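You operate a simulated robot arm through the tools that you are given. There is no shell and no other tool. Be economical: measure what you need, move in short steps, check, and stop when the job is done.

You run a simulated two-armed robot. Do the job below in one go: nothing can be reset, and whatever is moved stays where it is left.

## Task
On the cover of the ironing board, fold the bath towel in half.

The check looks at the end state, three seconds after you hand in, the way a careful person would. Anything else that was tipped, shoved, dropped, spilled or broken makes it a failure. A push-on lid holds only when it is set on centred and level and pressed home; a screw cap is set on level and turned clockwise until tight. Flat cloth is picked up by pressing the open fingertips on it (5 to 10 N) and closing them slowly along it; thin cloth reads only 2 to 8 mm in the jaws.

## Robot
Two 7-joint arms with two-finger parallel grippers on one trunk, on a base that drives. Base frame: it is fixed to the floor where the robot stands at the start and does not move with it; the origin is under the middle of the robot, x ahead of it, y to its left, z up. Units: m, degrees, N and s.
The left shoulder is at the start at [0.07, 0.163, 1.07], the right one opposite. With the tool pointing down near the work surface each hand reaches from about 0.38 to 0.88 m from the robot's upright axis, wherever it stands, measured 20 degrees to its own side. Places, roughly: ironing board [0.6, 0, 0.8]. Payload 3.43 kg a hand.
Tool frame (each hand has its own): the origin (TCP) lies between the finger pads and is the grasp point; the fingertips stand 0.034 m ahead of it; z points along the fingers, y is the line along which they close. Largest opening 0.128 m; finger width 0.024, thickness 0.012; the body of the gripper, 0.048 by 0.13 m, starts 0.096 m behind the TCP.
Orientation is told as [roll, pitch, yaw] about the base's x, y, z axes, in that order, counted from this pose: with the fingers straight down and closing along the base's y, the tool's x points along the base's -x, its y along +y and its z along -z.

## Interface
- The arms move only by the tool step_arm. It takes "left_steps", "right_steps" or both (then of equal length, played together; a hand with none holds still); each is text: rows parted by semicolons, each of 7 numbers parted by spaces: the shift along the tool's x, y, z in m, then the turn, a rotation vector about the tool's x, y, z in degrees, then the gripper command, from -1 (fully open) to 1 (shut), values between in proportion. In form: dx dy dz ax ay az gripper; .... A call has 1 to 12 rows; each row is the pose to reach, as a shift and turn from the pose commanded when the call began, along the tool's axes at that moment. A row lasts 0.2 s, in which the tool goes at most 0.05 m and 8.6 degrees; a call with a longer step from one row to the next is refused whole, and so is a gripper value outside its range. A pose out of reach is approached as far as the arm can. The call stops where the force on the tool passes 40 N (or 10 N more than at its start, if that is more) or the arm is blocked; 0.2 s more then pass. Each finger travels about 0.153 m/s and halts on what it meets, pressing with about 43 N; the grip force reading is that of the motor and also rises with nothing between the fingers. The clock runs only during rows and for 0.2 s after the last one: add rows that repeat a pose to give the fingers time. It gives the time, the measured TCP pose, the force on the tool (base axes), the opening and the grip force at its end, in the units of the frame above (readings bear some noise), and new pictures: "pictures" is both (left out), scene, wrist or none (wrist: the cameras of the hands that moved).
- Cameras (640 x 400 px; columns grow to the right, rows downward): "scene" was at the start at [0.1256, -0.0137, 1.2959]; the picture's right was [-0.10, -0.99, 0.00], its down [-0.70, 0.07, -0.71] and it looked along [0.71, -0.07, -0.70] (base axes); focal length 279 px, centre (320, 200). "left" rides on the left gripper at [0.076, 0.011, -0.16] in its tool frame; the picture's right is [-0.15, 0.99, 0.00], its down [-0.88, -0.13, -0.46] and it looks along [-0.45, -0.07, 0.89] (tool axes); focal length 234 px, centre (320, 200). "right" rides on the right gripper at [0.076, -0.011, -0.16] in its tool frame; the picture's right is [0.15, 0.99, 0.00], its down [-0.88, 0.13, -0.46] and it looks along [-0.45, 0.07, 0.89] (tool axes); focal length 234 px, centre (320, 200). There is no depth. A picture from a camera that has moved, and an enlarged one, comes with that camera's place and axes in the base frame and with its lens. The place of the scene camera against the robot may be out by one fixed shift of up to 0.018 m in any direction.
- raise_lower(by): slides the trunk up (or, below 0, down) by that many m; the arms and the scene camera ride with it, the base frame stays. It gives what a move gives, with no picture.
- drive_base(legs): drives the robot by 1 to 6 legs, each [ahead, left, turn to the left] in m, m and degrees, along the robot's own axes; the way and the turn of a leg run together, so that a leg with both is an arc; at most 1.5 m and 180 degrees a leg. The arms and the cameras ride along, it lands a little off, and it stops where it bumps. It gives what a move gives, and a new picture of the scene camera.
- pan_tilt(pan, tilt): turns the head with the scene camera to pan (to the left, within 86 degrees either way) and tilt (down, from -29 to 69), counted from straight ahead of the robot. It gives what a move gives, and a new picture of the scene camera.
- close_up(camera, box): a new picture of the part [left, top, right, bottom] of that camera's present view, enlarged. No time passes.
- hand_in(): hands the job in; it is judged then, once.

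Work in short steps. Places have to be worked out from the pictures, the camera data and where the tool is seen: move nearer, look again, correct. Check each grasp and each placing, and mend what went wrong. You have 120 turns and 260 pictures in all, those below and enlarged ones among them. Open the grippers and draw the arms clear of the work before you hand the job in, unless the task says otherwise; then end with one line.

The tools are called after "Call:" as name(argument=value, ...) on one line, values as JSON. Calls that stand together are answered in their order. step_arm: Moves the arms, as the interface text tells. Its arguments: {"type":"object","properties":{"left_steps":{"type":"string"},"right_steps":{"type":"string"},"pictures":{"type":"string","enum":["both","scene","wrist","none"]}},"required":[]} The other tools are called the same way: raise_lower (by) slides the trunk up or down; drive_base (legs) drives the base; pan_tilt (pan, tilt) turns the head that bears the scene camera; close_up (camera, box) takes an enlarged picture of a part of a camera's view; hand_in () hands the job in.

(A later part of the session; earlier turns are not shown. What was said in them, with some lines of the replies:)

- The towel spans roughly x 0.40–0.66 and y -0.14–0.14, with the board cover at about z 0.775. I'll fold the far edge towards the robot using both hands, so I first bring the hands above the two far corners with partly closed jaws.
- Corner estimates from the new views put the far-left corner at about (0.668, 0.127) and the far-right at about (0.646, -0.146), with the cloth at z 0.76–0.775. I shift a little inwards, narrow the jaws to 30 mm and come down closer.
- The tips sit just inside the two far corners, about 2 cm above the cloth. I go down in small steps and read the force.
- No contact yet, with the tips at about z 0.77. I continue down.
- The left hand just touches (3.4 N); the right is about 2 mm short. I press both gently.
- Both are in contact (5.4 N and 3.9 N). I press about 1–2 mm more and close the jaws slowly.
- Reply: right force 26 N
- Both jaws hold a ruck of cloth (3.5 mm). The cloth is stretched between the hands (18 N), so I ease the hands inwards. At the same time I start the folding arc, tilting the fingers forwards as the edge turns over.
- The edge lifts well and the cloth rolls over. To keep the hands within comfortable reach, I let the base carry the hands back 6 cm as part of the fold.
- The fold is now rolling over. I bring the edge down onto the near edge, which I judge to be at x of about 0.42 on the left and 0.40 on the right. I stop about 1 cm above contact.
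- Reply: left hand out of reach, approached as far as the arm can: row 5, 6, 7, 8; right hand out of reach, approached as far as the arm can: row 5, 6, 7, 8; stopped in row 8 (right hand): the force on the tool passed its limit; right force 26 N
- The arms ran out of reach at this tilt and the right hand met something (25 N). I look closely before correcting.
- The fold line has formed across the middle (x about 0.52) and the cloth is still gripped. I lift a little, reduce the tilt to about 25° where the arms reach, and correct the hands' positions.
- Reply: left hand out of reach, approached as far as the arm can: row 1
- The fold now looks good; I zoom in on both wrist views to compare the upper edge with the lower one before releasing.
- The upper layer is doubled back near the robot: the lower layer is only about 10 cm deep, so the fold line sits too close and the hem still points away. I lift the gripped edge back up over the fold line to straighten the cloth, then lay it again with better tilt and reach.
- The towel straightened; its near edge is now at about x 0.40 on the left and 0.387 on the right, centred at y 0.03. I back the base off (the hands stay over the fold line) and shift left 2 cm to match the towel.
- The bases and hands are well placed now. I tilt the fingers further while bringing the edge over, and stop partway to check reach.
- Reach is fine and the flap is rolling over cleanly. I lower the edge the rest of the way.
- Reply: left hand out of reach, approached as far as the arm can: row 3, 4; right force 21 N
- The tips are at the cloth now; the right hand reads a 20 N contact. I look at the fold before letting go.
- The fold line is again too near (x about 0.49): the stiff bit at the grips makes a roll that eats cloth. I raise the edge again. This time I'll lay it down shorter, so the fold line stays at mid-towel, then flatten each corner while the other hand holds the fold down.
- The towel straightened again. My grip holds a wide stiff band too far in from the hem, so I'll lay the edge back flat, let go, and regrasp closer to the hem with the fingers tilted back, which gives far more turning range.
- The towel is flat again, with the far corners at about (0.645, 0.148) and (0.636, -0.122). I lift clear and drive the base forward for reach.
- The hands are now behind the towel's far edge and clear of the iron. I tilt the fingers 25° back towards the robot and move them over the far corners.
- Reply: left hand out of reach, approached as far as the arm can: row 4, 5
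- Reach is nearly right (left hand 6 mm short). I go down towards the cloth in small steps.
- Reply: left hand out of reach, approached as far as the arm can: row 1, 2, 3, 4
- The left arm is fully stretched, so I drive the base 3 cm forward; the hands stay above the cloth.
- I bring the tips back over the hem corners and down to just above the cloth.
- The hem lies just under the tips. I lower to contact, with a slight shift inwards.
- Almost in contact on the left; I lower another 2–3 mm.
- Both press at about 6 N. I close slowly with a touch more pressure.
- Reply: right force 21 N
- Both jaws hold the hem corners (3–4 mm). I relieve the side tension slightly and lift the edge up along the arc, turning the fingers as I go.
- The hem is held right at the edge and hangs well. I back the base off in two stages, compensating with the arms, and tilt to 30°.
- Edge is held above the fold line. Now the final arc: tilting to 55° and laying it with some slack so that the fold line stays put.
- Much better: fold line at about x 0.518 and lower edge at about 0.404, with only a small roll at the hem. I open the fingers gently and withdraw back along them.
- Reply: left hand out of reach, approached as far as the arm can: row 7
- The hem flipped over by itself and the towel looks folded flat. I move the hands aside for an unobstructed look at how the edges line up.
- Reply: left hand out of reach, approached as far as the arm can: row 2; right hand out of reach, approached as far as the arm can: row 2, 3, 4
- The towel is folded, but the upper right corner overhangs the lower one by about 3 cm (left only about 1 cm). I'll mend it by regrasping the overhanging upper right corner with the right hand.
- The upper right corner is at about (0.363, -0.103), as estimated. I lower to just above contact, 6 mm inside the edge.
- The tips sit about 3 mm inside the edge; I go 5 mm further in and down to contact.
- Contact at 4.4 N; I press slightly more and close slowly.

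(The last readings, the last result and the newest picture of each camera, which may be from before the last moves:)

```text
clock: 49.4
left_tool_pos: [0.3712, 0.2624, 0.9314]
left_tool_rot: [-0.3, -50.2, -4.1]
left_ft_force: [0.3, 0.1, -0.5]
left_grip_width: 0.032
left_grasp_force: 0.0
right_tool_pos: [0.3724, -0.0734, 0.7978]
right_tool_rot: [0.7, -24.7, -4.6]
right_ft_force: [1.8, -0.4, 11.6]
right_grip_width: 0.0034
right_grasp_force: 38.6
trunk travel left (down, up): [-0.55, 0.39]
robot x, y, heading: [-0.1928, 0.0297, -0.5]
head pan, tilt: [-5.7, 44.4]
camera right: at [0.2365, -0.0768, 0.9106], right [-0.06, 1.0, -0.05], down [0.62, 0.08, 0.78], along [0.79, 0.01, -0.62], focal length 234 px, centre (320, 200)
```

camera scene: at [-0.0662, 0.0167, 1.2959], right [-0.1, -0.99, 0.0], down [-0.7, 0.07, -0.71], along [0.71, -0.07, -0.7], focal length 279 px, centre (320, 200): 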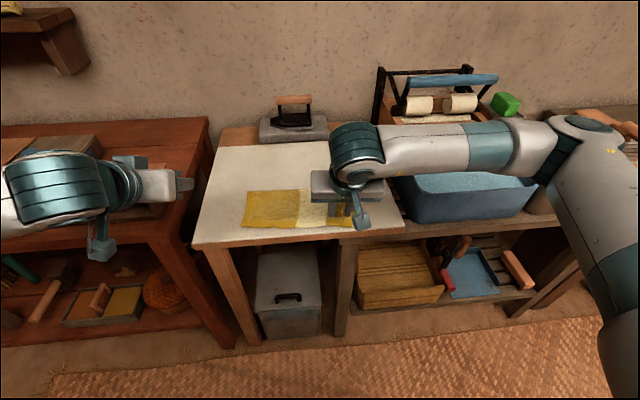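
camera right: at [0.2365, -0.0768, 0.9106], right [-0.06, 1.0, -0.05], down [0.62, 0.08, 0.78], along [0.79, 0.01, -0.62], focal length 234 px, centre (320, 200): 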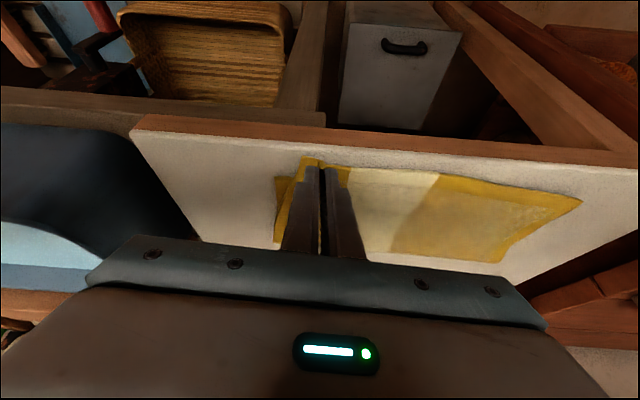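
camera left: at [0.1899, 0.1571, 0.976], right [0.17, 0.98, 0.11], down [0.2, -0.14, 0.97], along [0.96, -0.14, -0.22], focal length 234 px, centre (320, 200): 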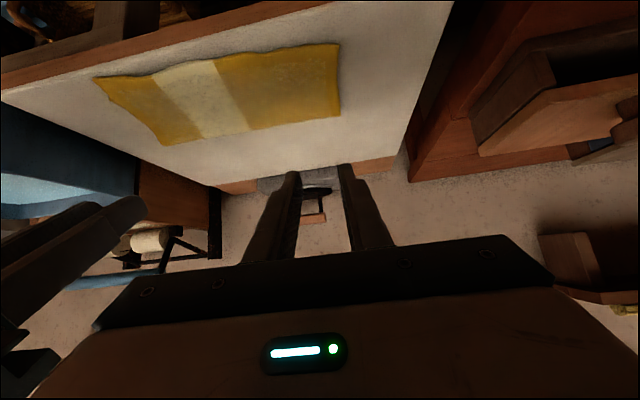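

Only the upper ply is pinched. I lift this corner up and over the fold line, far enough that the lower layer re-extends under it.

Call:
step_arm(right_steps="-0.013 0 -0.016 0 0 0 1; -0.026 0 -0.032 0 0 0 1; -0.0481 0 -0.0438 0 0 0 1; -0.07 0 -0.0556 0 0 0 1; -0.093 0 -0.0585 0 0 0 1; -0.1169 0 -0.0613 0 0 0 1; -0.137 0 -0.0575 0 0 0 1; -0.1573 -0.002 -0.0534 0 0 0 1; -0.175 -0.004 -0.0442 0 0 0 1; -0.1919 -0.006 -0.0351 0 0 0 1; -0.1919 -0.006 -0.0351 0 0 0 1")

Call:
close_up(camera="scene", box=[200, 145, 400, 270])

```text
clock: 51.8
left_tool_pos: [0.3719, 0.2617, 0.9299]
left_tool_rot: [-0.3, -50.0, -4.1]
left_ft_force: [0.8, 0.2, 0.6]
left_grip_width: 0.032
left_grasp_force: 0.1
right_tool_pos: [0.5317, -0.0918, 0.9089]
right_tool_rot: [0.6, -24.7, -4.7]
right_ft_force: [-0.4, -0.8, 0.2]
right_grip_width: 0.0031
right_grasp_force: 37.7
trunk travel left (down, up): [-0.55, 0.39]
robot x, y, heading: [-0.1899, 0.0297, -0.3]
head pan, tilt: [-5.7, 44.4]
camera scene: at [-0.0665, 0.0161, 1.296], right [-0.1, -0.99, 0.0], down [-0.7, 0.07, -0.71], along [0.71, -0.07, -0.7], focal length 279 px, centre (320, 200)
camera right: at [0.3964, -0.096, 1.0221], right [-0.06, 1.0, -0.05], down [0.62, 0.08, 0.78], along [0.78, 0.01, -0.62], focal length 234 px, centre (320, 200)
```

scene: 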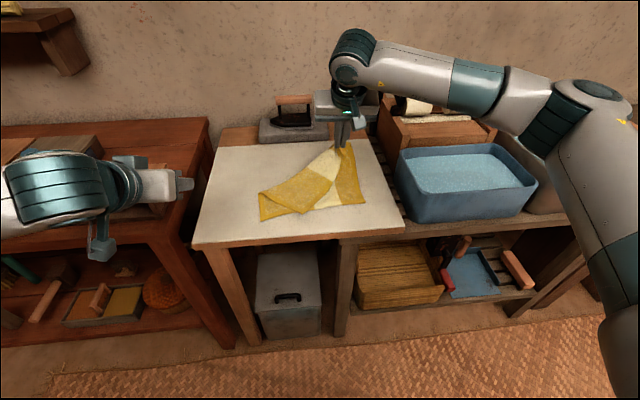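
right: 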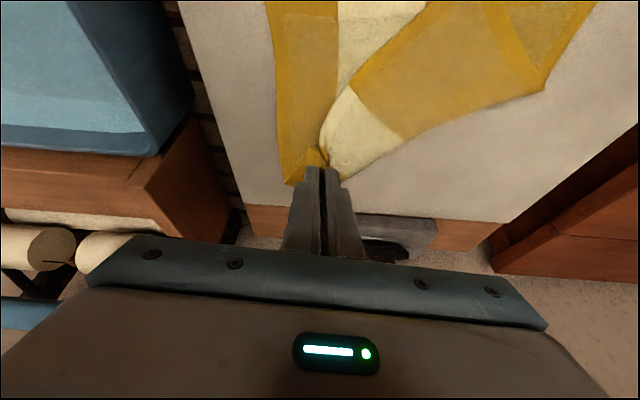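

```text
3.20 times, centred on (300, 208) of scene
camera zoom: at [-0.0665, 0.0161, 1.296], right [-0.1, -0.99, 0.0], down [-0.7, 0.07, -0.71], along [0.71, -0.07, -0.7], focal length 893 px, centre (384, 176)
```

zoom: 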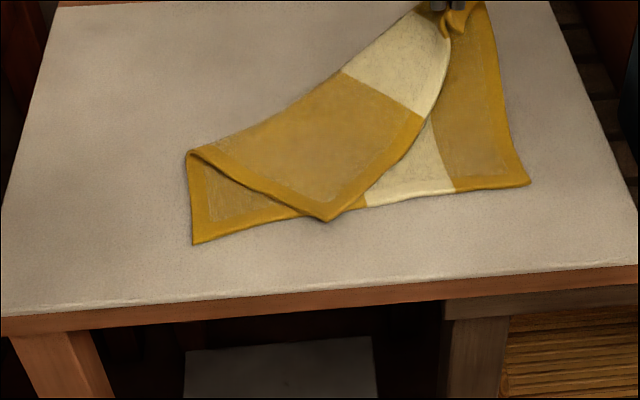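

The lift dragged the upper left corner diagonally (it now lies near (0.42, 0.02)). I bring the left hand over it to pick it up too, so both corners can be laid together again.

Call:
step_arm(left_steps="0.003 -0.04 0.015 0 4 0 0.6875; 0.006 -0.08 0.03 0 8 0 0.6875; 0.01 -0.12 0.05 0 13 0 0.6875; 0.013 -0.16 0.07 0 18 0 0.6875; 0.016 -0.2 0.085 0 22 0 0.6875; 0.0195 -0.24 0.1 0 25 0 0.6875; 0.0195 -0.24 0.1 0 25 0 0.6875", pictures="wrist")

Call:
close_up(camera="left", box=[200, 80, 440, 230])

```text
clock: 53.4
left_tool_pos: [0.4163, 0.0167, 0.852]
left_tool_rot: [-0.3, -25.1, -4.2]
left_ft_force: [-0.3, 0.5, 0.9]
left_grip_width: 0.0199
left_grasp_force: 0.0
right_tool_pos: [0.5312, -0.0909, 0.9095]
right_tool_rot: [0.5, -24.7, -4.6]
right_ft_force: [0.2, -0.2, 0.3]
right_grip_width: 0.003
right_grasp_force: 38.1
trunk travel left (down, up): [-0.55, 0.39]
robot x, y, heading: [-0.1901, 0.0296, -0.3]
head pan, tilt: [-5.7, 44.4]
camera left: at [0.2812, 0.0393, 0.9649], right [0.21, 0.98, 0.06], down [0.59, -0.17, 0.79], along [0.78, -0.13, -0.61], focal length 234 px, centre (320, 200)
```

left: 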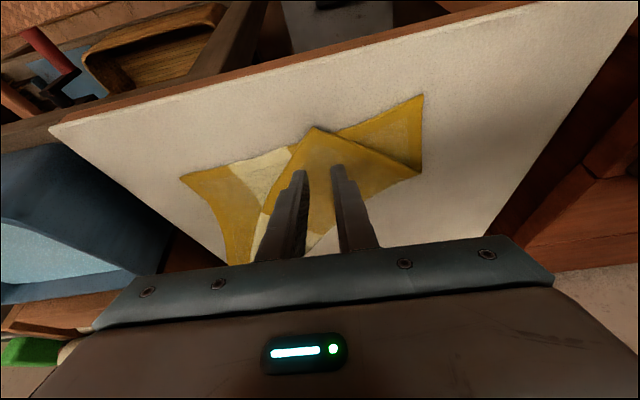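

```text
2.67 times, centred on (320, 155) of left
camera zoom: at [0.2812, 0.0393, 0.9649], right [0.21, 0.98, 0.06], down [0.59, -0.17, 0.79], along [0.78, -0.13, -0.61], focal length 624 px, centre (320, 320)
```

zoom: 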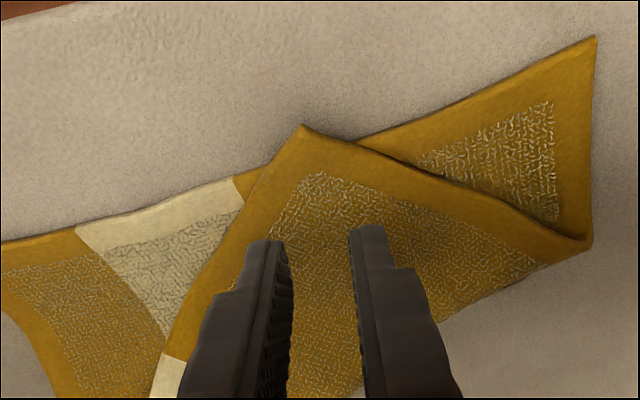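

The corner tip is at about (0.416, 0.016), protruding 16 mm beyond the lower edge, so I can pinch just the tip. I descend to near contact.

Call:
step_arm(left_steps="0.008 0 0.023 0 0 0 0.6875; 0.013 0 0.038 0 0 0 0.6875; 0.0162 0 0.0465 0 0 0 0.6875; 0.0166 0 0.049 0 0 0 0.6875; 0.0166 0 0.049 0 0 0 0.6875", pictures="none")

Call:
close_up(camera="left", box=[240, 100, 400, 200])

```text
clock: 54.6
left_tool_pos: [0.4232, 0.0175, 0.8013]
left_tool_rot: [-0.1, -25.1, -4.2]
left_ft_force: [0.2, 0.3, 1.5]
left_grip_width: 0.0198
left_grasp_force: 0.0
right_tool_pos: [0.532, -0.0926, 0.9089]
right_tool_rot: [0.6, -24.7, -4.6]
right_ft_force: [-0.2, 0.1, -0.4]
right_grip_width: 0.0031
right_grasp_force: 37.5
trunk travel left (down, up): [-0.55, 0.39]
robot x, y, heading: [-0.1881, 0.0315, -0.1]
head pan, tilt: [-5.7, 44.4]
```

```text
4.00 times, centred on (320, 150) of left
camera zoom: at [0.2881, 0.0386, 0.913], right [0.21, 0.98, 0.06], down [0.59, -0.17, 0.79], along [0.78, -0.13, -0.61], focal length 937 px, centre (320, 400)
```

zoom: 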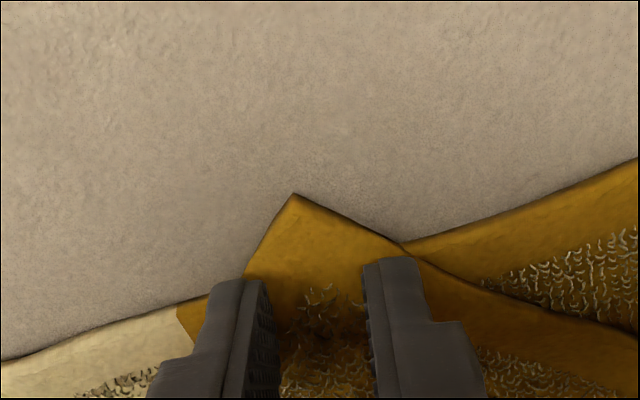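

The fingertips are about 1 cm too far in. I back off 11 mm towards the tip and a little to the right, then check.

Call:
step_arm(left_steps="0 0 -0.004 0 0 0 0.6875; 0.0097 -0.003 -0.0085 0 0 0 0.6875; 0.0097 -0.003 -0.0055 0 0 0 0.6875; 0.0097 -0.003 -0.0055 0 0 0 0.6875", pictures="none")

Call:
close_up(camera="left", box=[240, 100, 400, 200])

```text
clock: 55.6
left_tool_pos: [0.413, 0.015, 0.8017]
left_tool_rot: [-0.1, -25.0, -4.3]
left_ft_force: [0.3, 0.4, -0.3]
left_grip_width: 0.0201
left_grasp_force: 0.0
right_tool_pos: [0.5314, -0.0926, 0.9101]
right_tool_rot: [0.7, -24.6, -4.6]
right_ft_force: [-0.3, 0.6, -0.5]
right_grip_width: 0.0031
right_grasp_force: 37.8
trunk travel left (down, up): [-0.55, 0.39]
robot x, y, heading: [-0.192, 0.0324, -0.2]
head pan, tilt: [-5.7, 44.4]
```

```text
4.00 times, centred on (320, 150) of left
camera zoom: at [0.2775, 0.0363, 0.9145], right [0.21, 0.98, 0.06], down [0.59, -0.17, 0.79], along [0.78, -0.13, -0.61], focal length 937 px, centre (320, 400)
```

zoom: 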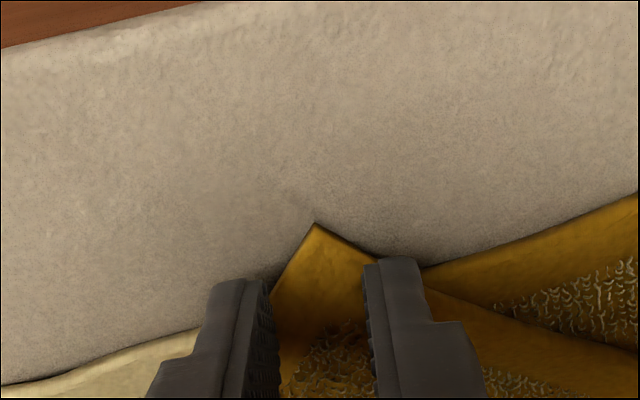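

The fingers now straddle the corner tip. I press down and close slowly.

Call:
step_arm(left_steps="0.001 0 0.002 0 0 0 0.6875; 0.0018 0 0.0042 0 0 0 0.6875; 0.0018 0 0.0042 0 0 0 0.74; 0.0018 0 0.0042 0 0 0 0.79; 0.0018 0 0.0042 0 0 0 0.84; 0.0018 0 0.0042 0 0 0 0.89; 0.0018 0 0.0042 0 0 0 0.94; 0.0018 0 0.0042 0 0 0 1; 0.0018 0 0.0042 0 0 0 1; 0.0018 0 0.0042 0 0 0 1", pictures="none")

Call:
close_up(camera="left", box=[240, 100, 400, 200])

```text
clock: 57.8
left_tool_pos: [0.4134, 0.0155, 0.7979]
left_tool_rot: [-0.3, -25.1, -4.3]
left_ft_force: [-0.4, 0.2, 0.8]
left_grip_width: 0.0018
left_grasp_force: 36.2
right_tool_pos: [0.5311, -0.0925, 0.9098]
right_tool_rot: [0.6, -24.6, -4.6]
right_ft_force: [0.0, 0.2, 0.5]
right_grip_width: 0.0031
right_grasp_force: 37.9
trunk travel left (down, up): [-0.55, 0.39]
robot x, y, heading: [-0.1891, 0.0294, -0.4]
head pan, tilt: [-5.7, 44.4]
```

```text
4.00 times, centred on (320, 150) of left
camera zoom: at [0.2775, 0.0367, 0.9096], right [0.21, 0.98, 0.06], down [0.59, -0.17, 0.79], along [0.78, -0.13, -0.61], focal length 937 px, centre (320, 400)
```

zoom: 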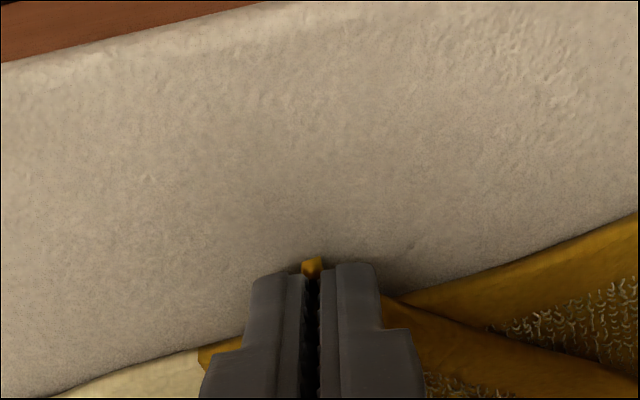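

The left corner is pinched (1.8 mm). I lift it up and over so that both hands hold the upper edge above the fold line, spread to width.

Call:
step_arm(left_steps="-0.0075 0.015 -0.0185 0 0 0 1; -0.0151 0.03 -0.037 0 0 0 1; -0.034 0.046 -0.0447 0 0 0 1; -0.0529 0.062 -0.0525 0 0 0 1; -0.0753 0.078 -0.0558 0 0 0 1; -0.0978 0.0947 -0.0592 0 0 0 1; -0.122 0.1055 -0.0543 0 0 0 1; -0.147 0.1162 -0.0494 0 0 0 1; -0.147 0.1162 -0.0494 0 0 0 1", right_steps="0 0 0 0 0 0 1; 0 0 0 0 0 0 1; 0 0 0 0 0 0 1; 0 0 0 0 0 0 1; -0.005 0 0.004 0 0 0 1; -0.01 -0.002 0.007 0 0 0 1; -0.016 -0.004 0.011 0 0 0 1; -0.0214 -0.006 0.0144 0 0 0 1; -0.0214 -0.006 0.0144 0 0 0 1")

Call:
close_up(camera="scene", box=[200, 135, 400, 260])

```text
clock: 59.8
left_tool_pos: [0.5321, 0.1217, 0.9032]
left_tool_rot: [-0.2, -25.1, -4.4]
left_ft_force: [-0.1, 0.4, -0.9]
left_grip_width: 0.0018
left_grasp_force: 36.7
right_tool_pos: [0.5572, -0.1008, 0.9051]
right_tool_rot: [0.6, -24.8, -4.6]
right_ft_force: [0.1, 0.7, 1.4]
right_grip_width: 0.0032
right_grasp_force: 38.3
trunk travel left (down, up): [-0.55, 0.39]
robot x, y, heading: [-0.1883, 0.0327, -0.3]
head pan, tilt: [-5.7, 44.4]
camera scene: at [-0.0664, 0.016, 1.296], right [-0.1, -0.99, 0.0], down [-0.7, 0.07, -0.71], along [0.71, -0.07, -0.7], focal length 279 px, centre (320, 200)
camera right: at [0.4212, -0.1037, 1.0168], right [-0.06, 1.0, -0.05], down [0.62, 0.08, 0.78], along [0.78, 0.01, -0.62], focal length 234 px, centre (320, 200)
camera left: at [0.3971, 0.1437, 1.0168], right [0.21, 0.98, 0.06], down [0.59, -0.17, 0.79], along [0.78, -0.13, -0.61], focal length 234 px, centre (320, 200)
```

scene: 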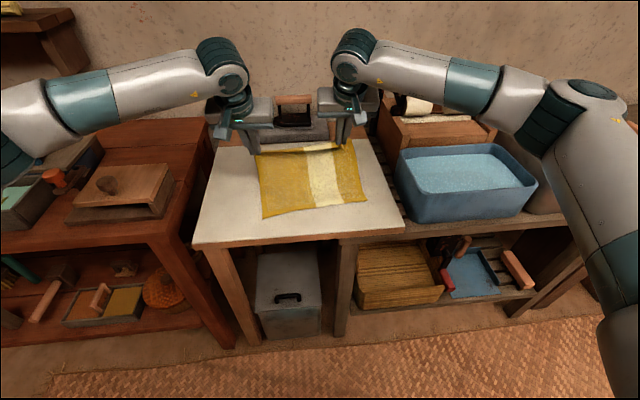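
right: 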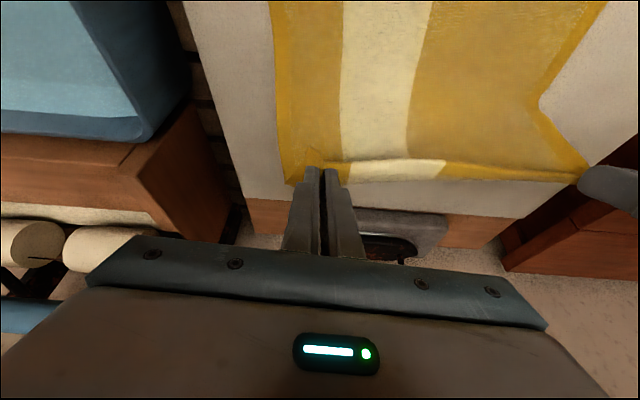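
left: 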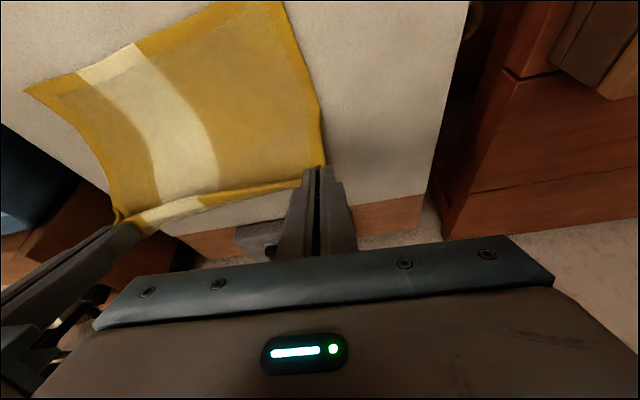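

```text
3.20 times, centred on (300, 198) of scene
camera zoom: at [-0.0664, 0.016, 1.296], right [-0.1, -0.99, 0.0], down [-0.7, 0.07, -0.71], along [0.71, -0.07, -0.7], focal length 893 px, centre (384, 208)
```

zoom: 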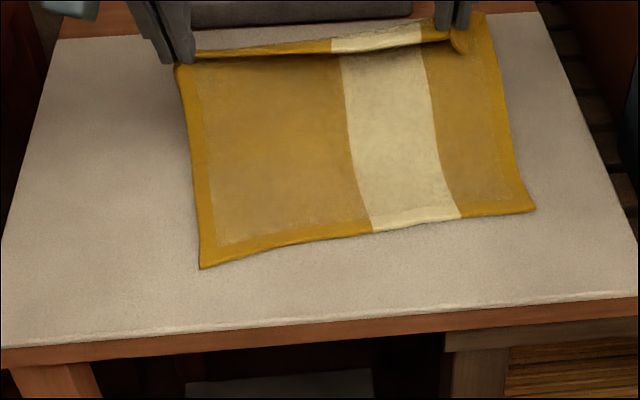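

Both corners are held over the fold line, with the hem now facing the right way. The lower layer's near corners are at about (0.412, 0.120) and (0.452, -0.156), so I lay the upper corners onto those, keeping a little slack.

Call:
step_arm(left_steps="0.0142 -0.003 -0.0045 0 0 0 1; 0.0284 -0.0065 -0.0089 0 0 0 1; 0.0435 -0.0095 -0.0095 0 0 0 1; 0.0585 -0.0125 -0.0097 0 0 0 1; 0.0734 -0.015 -0.0056 0 0 0 1; 0.0883 -0.0177 -0.0015 0 0 0 1; 0.1017 -0.0197 0.0061 0 0 0 1; 0.115 -0.0216 0.0137 0 0 0 1; 0.1241 -0.0227 0.0215 0 0 0 1; 0.1332 -0.0237 0.0294 0 0 0 1; 0.1432 -0.0246 0.0413 0 0 0 1; 0.1432 -0.0246 0.0413 0 0 0 1", right_steps="0.0135 -0.003 -0.0041 0 0 0 1; 0.0269 -0.0065 -0.0082 0 0 0 1; 0.0412 -0.0095 -0.0082 0 0 0 1; 0.0555 -0.0125 -0.0082 0 0 0 1; 0.0698 -0.015 -0.0038 0 0 0 1; 0.084 -0.0177 0.0005 0 0 0 1; 0.0969 -0.0197 0.0083 0 0 0 1; 0.1097 -0.0216 0.0161 0 0 0 1; 0.1186 -0.0227 0.0241 0 0 0 1; 0.1274 -0.0237 0.0321 0 0 0 1; 0.138 -0.0246 0.0459 0 0 0 1; 0.138 -0.0246 0.0459 0 0 0 1")

Call:
close_up(camera="scene", box=[200, 145, 400, 270])

```text
clock: 62.4
left_tool_pos: [0.419, 0.1072, 0.8054]
left_tool_rot: [-0.1, -25.0, -4.2]
left_ft_force: [0.1, -0.5, 0.3]
left_grip_width: 0.002
left_grasp_force: 37.1
right_tool_pos: [0.4486, -0.1149, 0.8056]
right_tool_rot: [0.7, -24.7, -4.6]
right_ft_force: [0.4, 0.2, 0.2]
right_grip_width: 0.0031
right_grasp_force: 37.7
trunk travel left (down, up): [-0.55, 0.39]
robot x, y, heading: [-0.1917, 0.0308, -0.7]
head pan, tilt: [-5.7, 44.4]
camera scene: at [-0.0666, 0.0161, 1.296], right [-0.1, -0.99, 0.0], down [-0.7, 0.07, -0.71], along [0.71, -0.07, -0.7], focal length 279 px, centre (320, 200)
camera right: at [0.313, -0.1188, 0.9179], right [-0.06, 1.0, -0.05], down [0.62, 0.08, 0.78], along [0.78, 0.01, -0.62], focal length 234 px, centre (320, 200)
camera left: at [0.2837, 0.1289, 0.9179], right [0.21, 0.98, 0.06], down [0.59, -0.17, 0.79], along [0.78, -0.13, -0.61], focal length 234 px, centre (320, 200)
```

scene: 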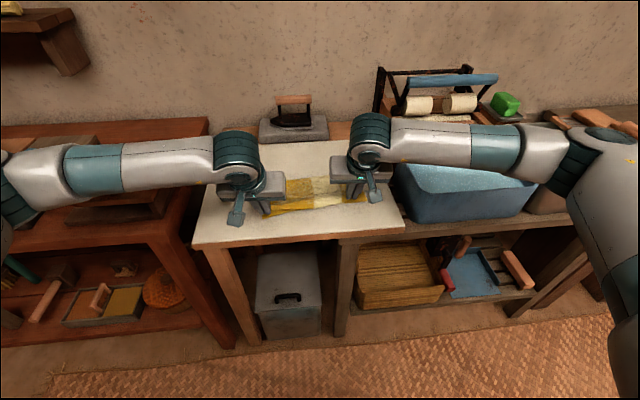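
right: 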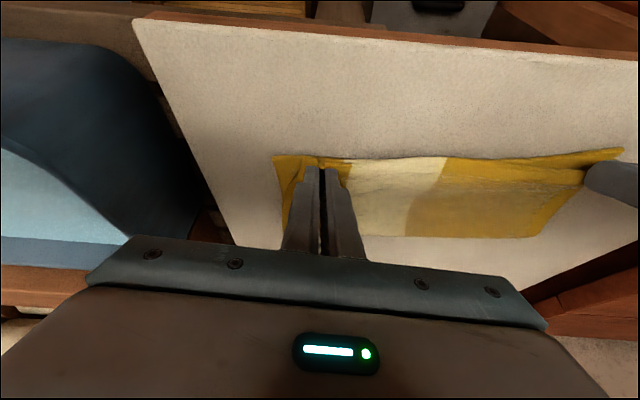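
left: 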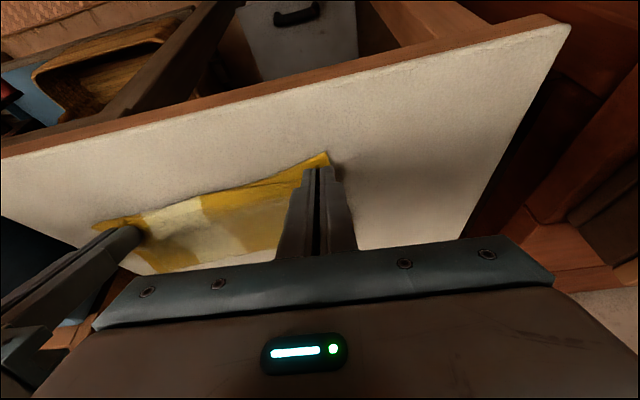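

```text
3.20 times, centred on (300, 208) of scene
camera zoom: at [-0.0666, 0.0161, 1.296], right [-0.1, -0.99, 0.0], down [-0.7, 0.07, -0.71], along [0.71, -0.07, -0.7], focal length 893 px, centre (384, 176)
```

zoom: 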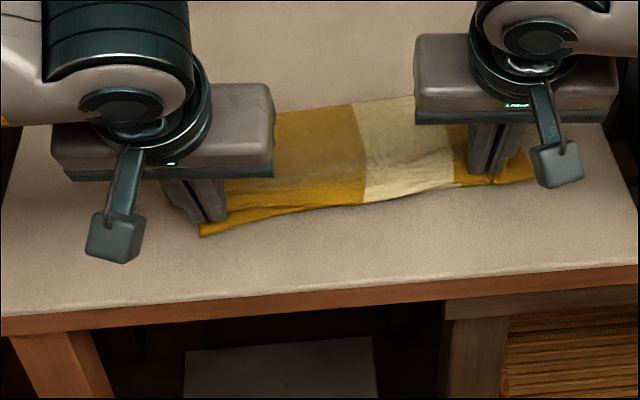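

The upper hem lies right on the lower edge. I release and withdraw along the fingers, then move the hands aside.

Call:
step_arm(left_steps="0 0 0 0 0 0 0.85; 0 0 0 0 0 0 0.7; 0 0 0 0 0 0 0.6; 0 0 -0.01 0 0 0 0.6; 0 0 -0.03 0 0 0 0.6; 0 0 -0.07 0 0 0 0.6; 0 0.04 -0.1 0 0 0 0.6; 0 0.085 -0.12 0 0 0 0.6; 0 0.13 -0.12 0 0 0 0.6; 0 0.13 -0.12 0 0 0 0.6", right_steps="0 0 0 0 0 0 0.85; 0 0 0 0 0 0 0.7; 0 0 0 0 0 0 0.6; 0 0 -0.01 0 0 0 0.6; 0 0 -0.03 0 0 0 0.6; 0 0 -0.07 0 0 0 0.6; 0 -0.04 -0.1 0 0 0 0.6; 0 -0.085 -0.12 0 0 0 0.6; 0 -0.13 -0.12 0 0 0 0.6; 0 -0.13 -0.12 0 0 0 0.6", pictures="wrist")

Call:
close_up(camera="scene", box=[220, 155, 380, 255])

```text
clock: 64.6
left_tool_pos: [0.3783, 0.2413, 0.914]
left_tool_rot: [-0.2, -25.1, -4.3]
left_ft_force: [-0.7, 0.2, -0.5]
left_grip_width: 0.0254
left_grasp_force: 0.0
right_tool_pos: [0.3897, -0.2419, 0.9134]
right_tool_rot: [0.6, -24.6, -4.6]
right_ft_force: [0.5, 0.9, -0.2]
right_grip_width: 0.0258
right_grasp_force: 0.0
trunk travel left (down, up): [-0.55, 0.39]
robot x, y, heading: [-0.1917, 0.0281, -0.1]
head pan, tilt: [-5.7, 44.4]
camera right: at [0.2536, -0.2458, 1.0263], right [-0.06, 1.0, -0.05], down [0.62, 0.08, 0.78], along [0.78, 0.01, -0.62], focal length 234 px, centre (320, 200)
camera left: at [0.2442, 0.2624, 1.0257], right [0.21, 0.98, 0.06], down [0.59, -0.17, 0.79], along [0.78, -0.13, -0.61], focal length 234 px, centre (320, 200)
```

right: 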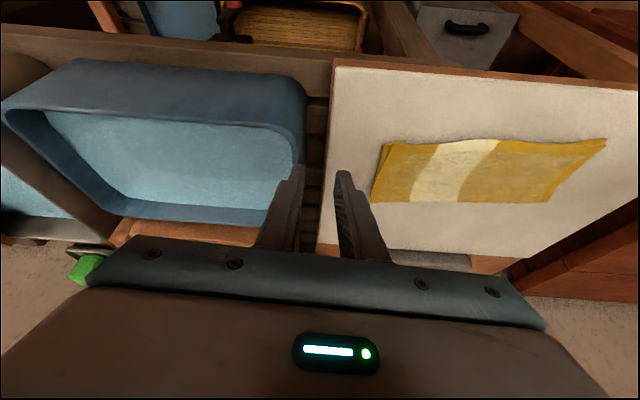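
left: 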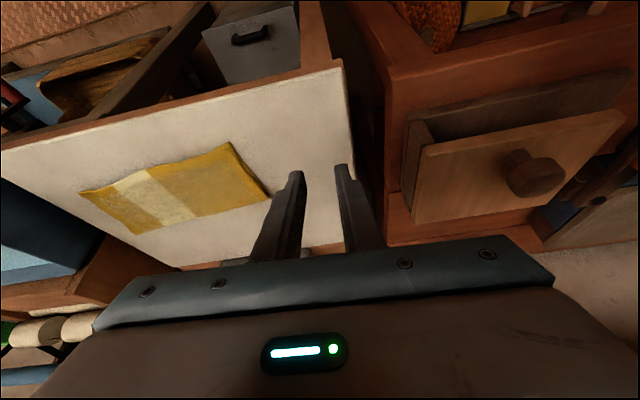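

```text
4.00 times, centred on (300, 205) of scene
camera zoom: at [-0.0656, 0.016, 1.2958], right [-0.1, -0.99, 0.0], down [-0.7, 0.07, -0.71], along [0.71, -0.07, -0.7], focal length 1116 px, centre (400, 180)
```

zoom: 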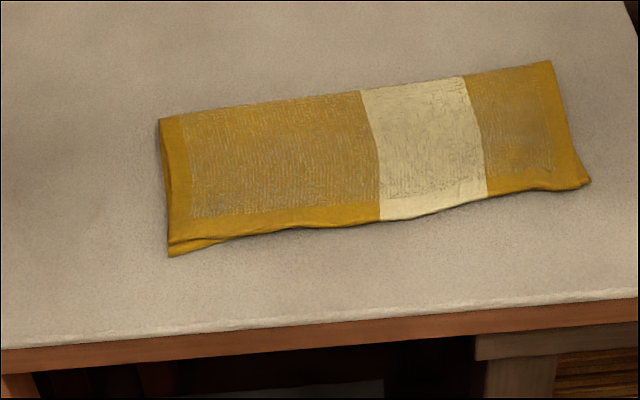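

The towel is neatly folded in half with edges matching to about 1 cm and lying flat. I open the grippers, raise the hands and take a last overall look.

Call:
step_arm(left_steps="0 0.02 -0.03 0 0 0 0; 0 0.04 -0.06 0 0 0 -0.5; 0 0.04 -0.06 0 0 0 -1; 0 0.04 -0.06 0 0 0 -1", right_steps="0 0 -0.03 0 0 0 0; 0 0 -0.06 0 0 0 -0.5; 0 0 -0.06 0 0 0 -1; 0 0 -0.06 0 0 0 -1", pictures="scene")

```text
clock: 65.6
left_tool_pos: [0.3531, 0.2822, 0.9687]
left_tool_rot: [-0.1, -25.2, -4.2]
left_ft_force: [-0.3, 0.9, -0.5]
left_grip_width: 0.1281
left_grasp_force: 0.1
right_tool_pos: [0.3637, -0.24, 0.9688]
right_tool_rot: [0.6, -24.7, -4.6]
right_ft_force: [-0.2, -0.5, 0.5]
right_grip_width: 0.1278
right_grasp_force: 0.0
trunk travel left (down, up): [-0.55, 0.39]
robot x, y, heading: [-0.1932, 0.0312, -0.5]
head pan, tilt: [-5.7, 44.4]
camera scene: at [-0.0667, 0.0164, 1.296], right [-0.1, -0.99, 0.0], down [-0.7, 0.07, -0.71], along [0.71, -0.07, -0.7], focal length 279 px, centre (320, 200)
```

scene: 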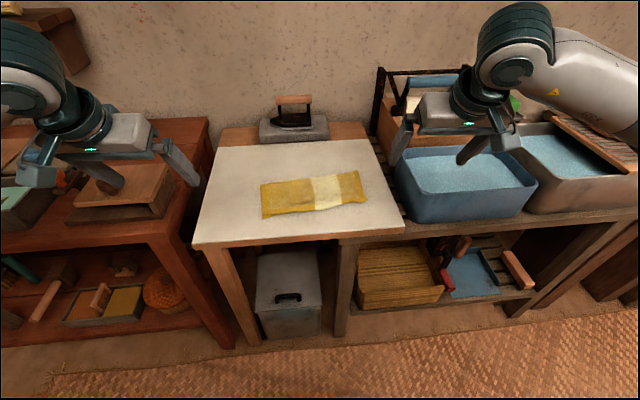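

The towel is folded on the cover, the hands are clear and open, and everything else is undisturbed. I hand in.

Call:
hand_in()

```text
The job is handed in.
```

The bath towel is folded in half on the ironing board cover, lying flat with its edges matching to about 1 cm and turned roughly 9° on the board; the last overall view shows nothing else disturbed.
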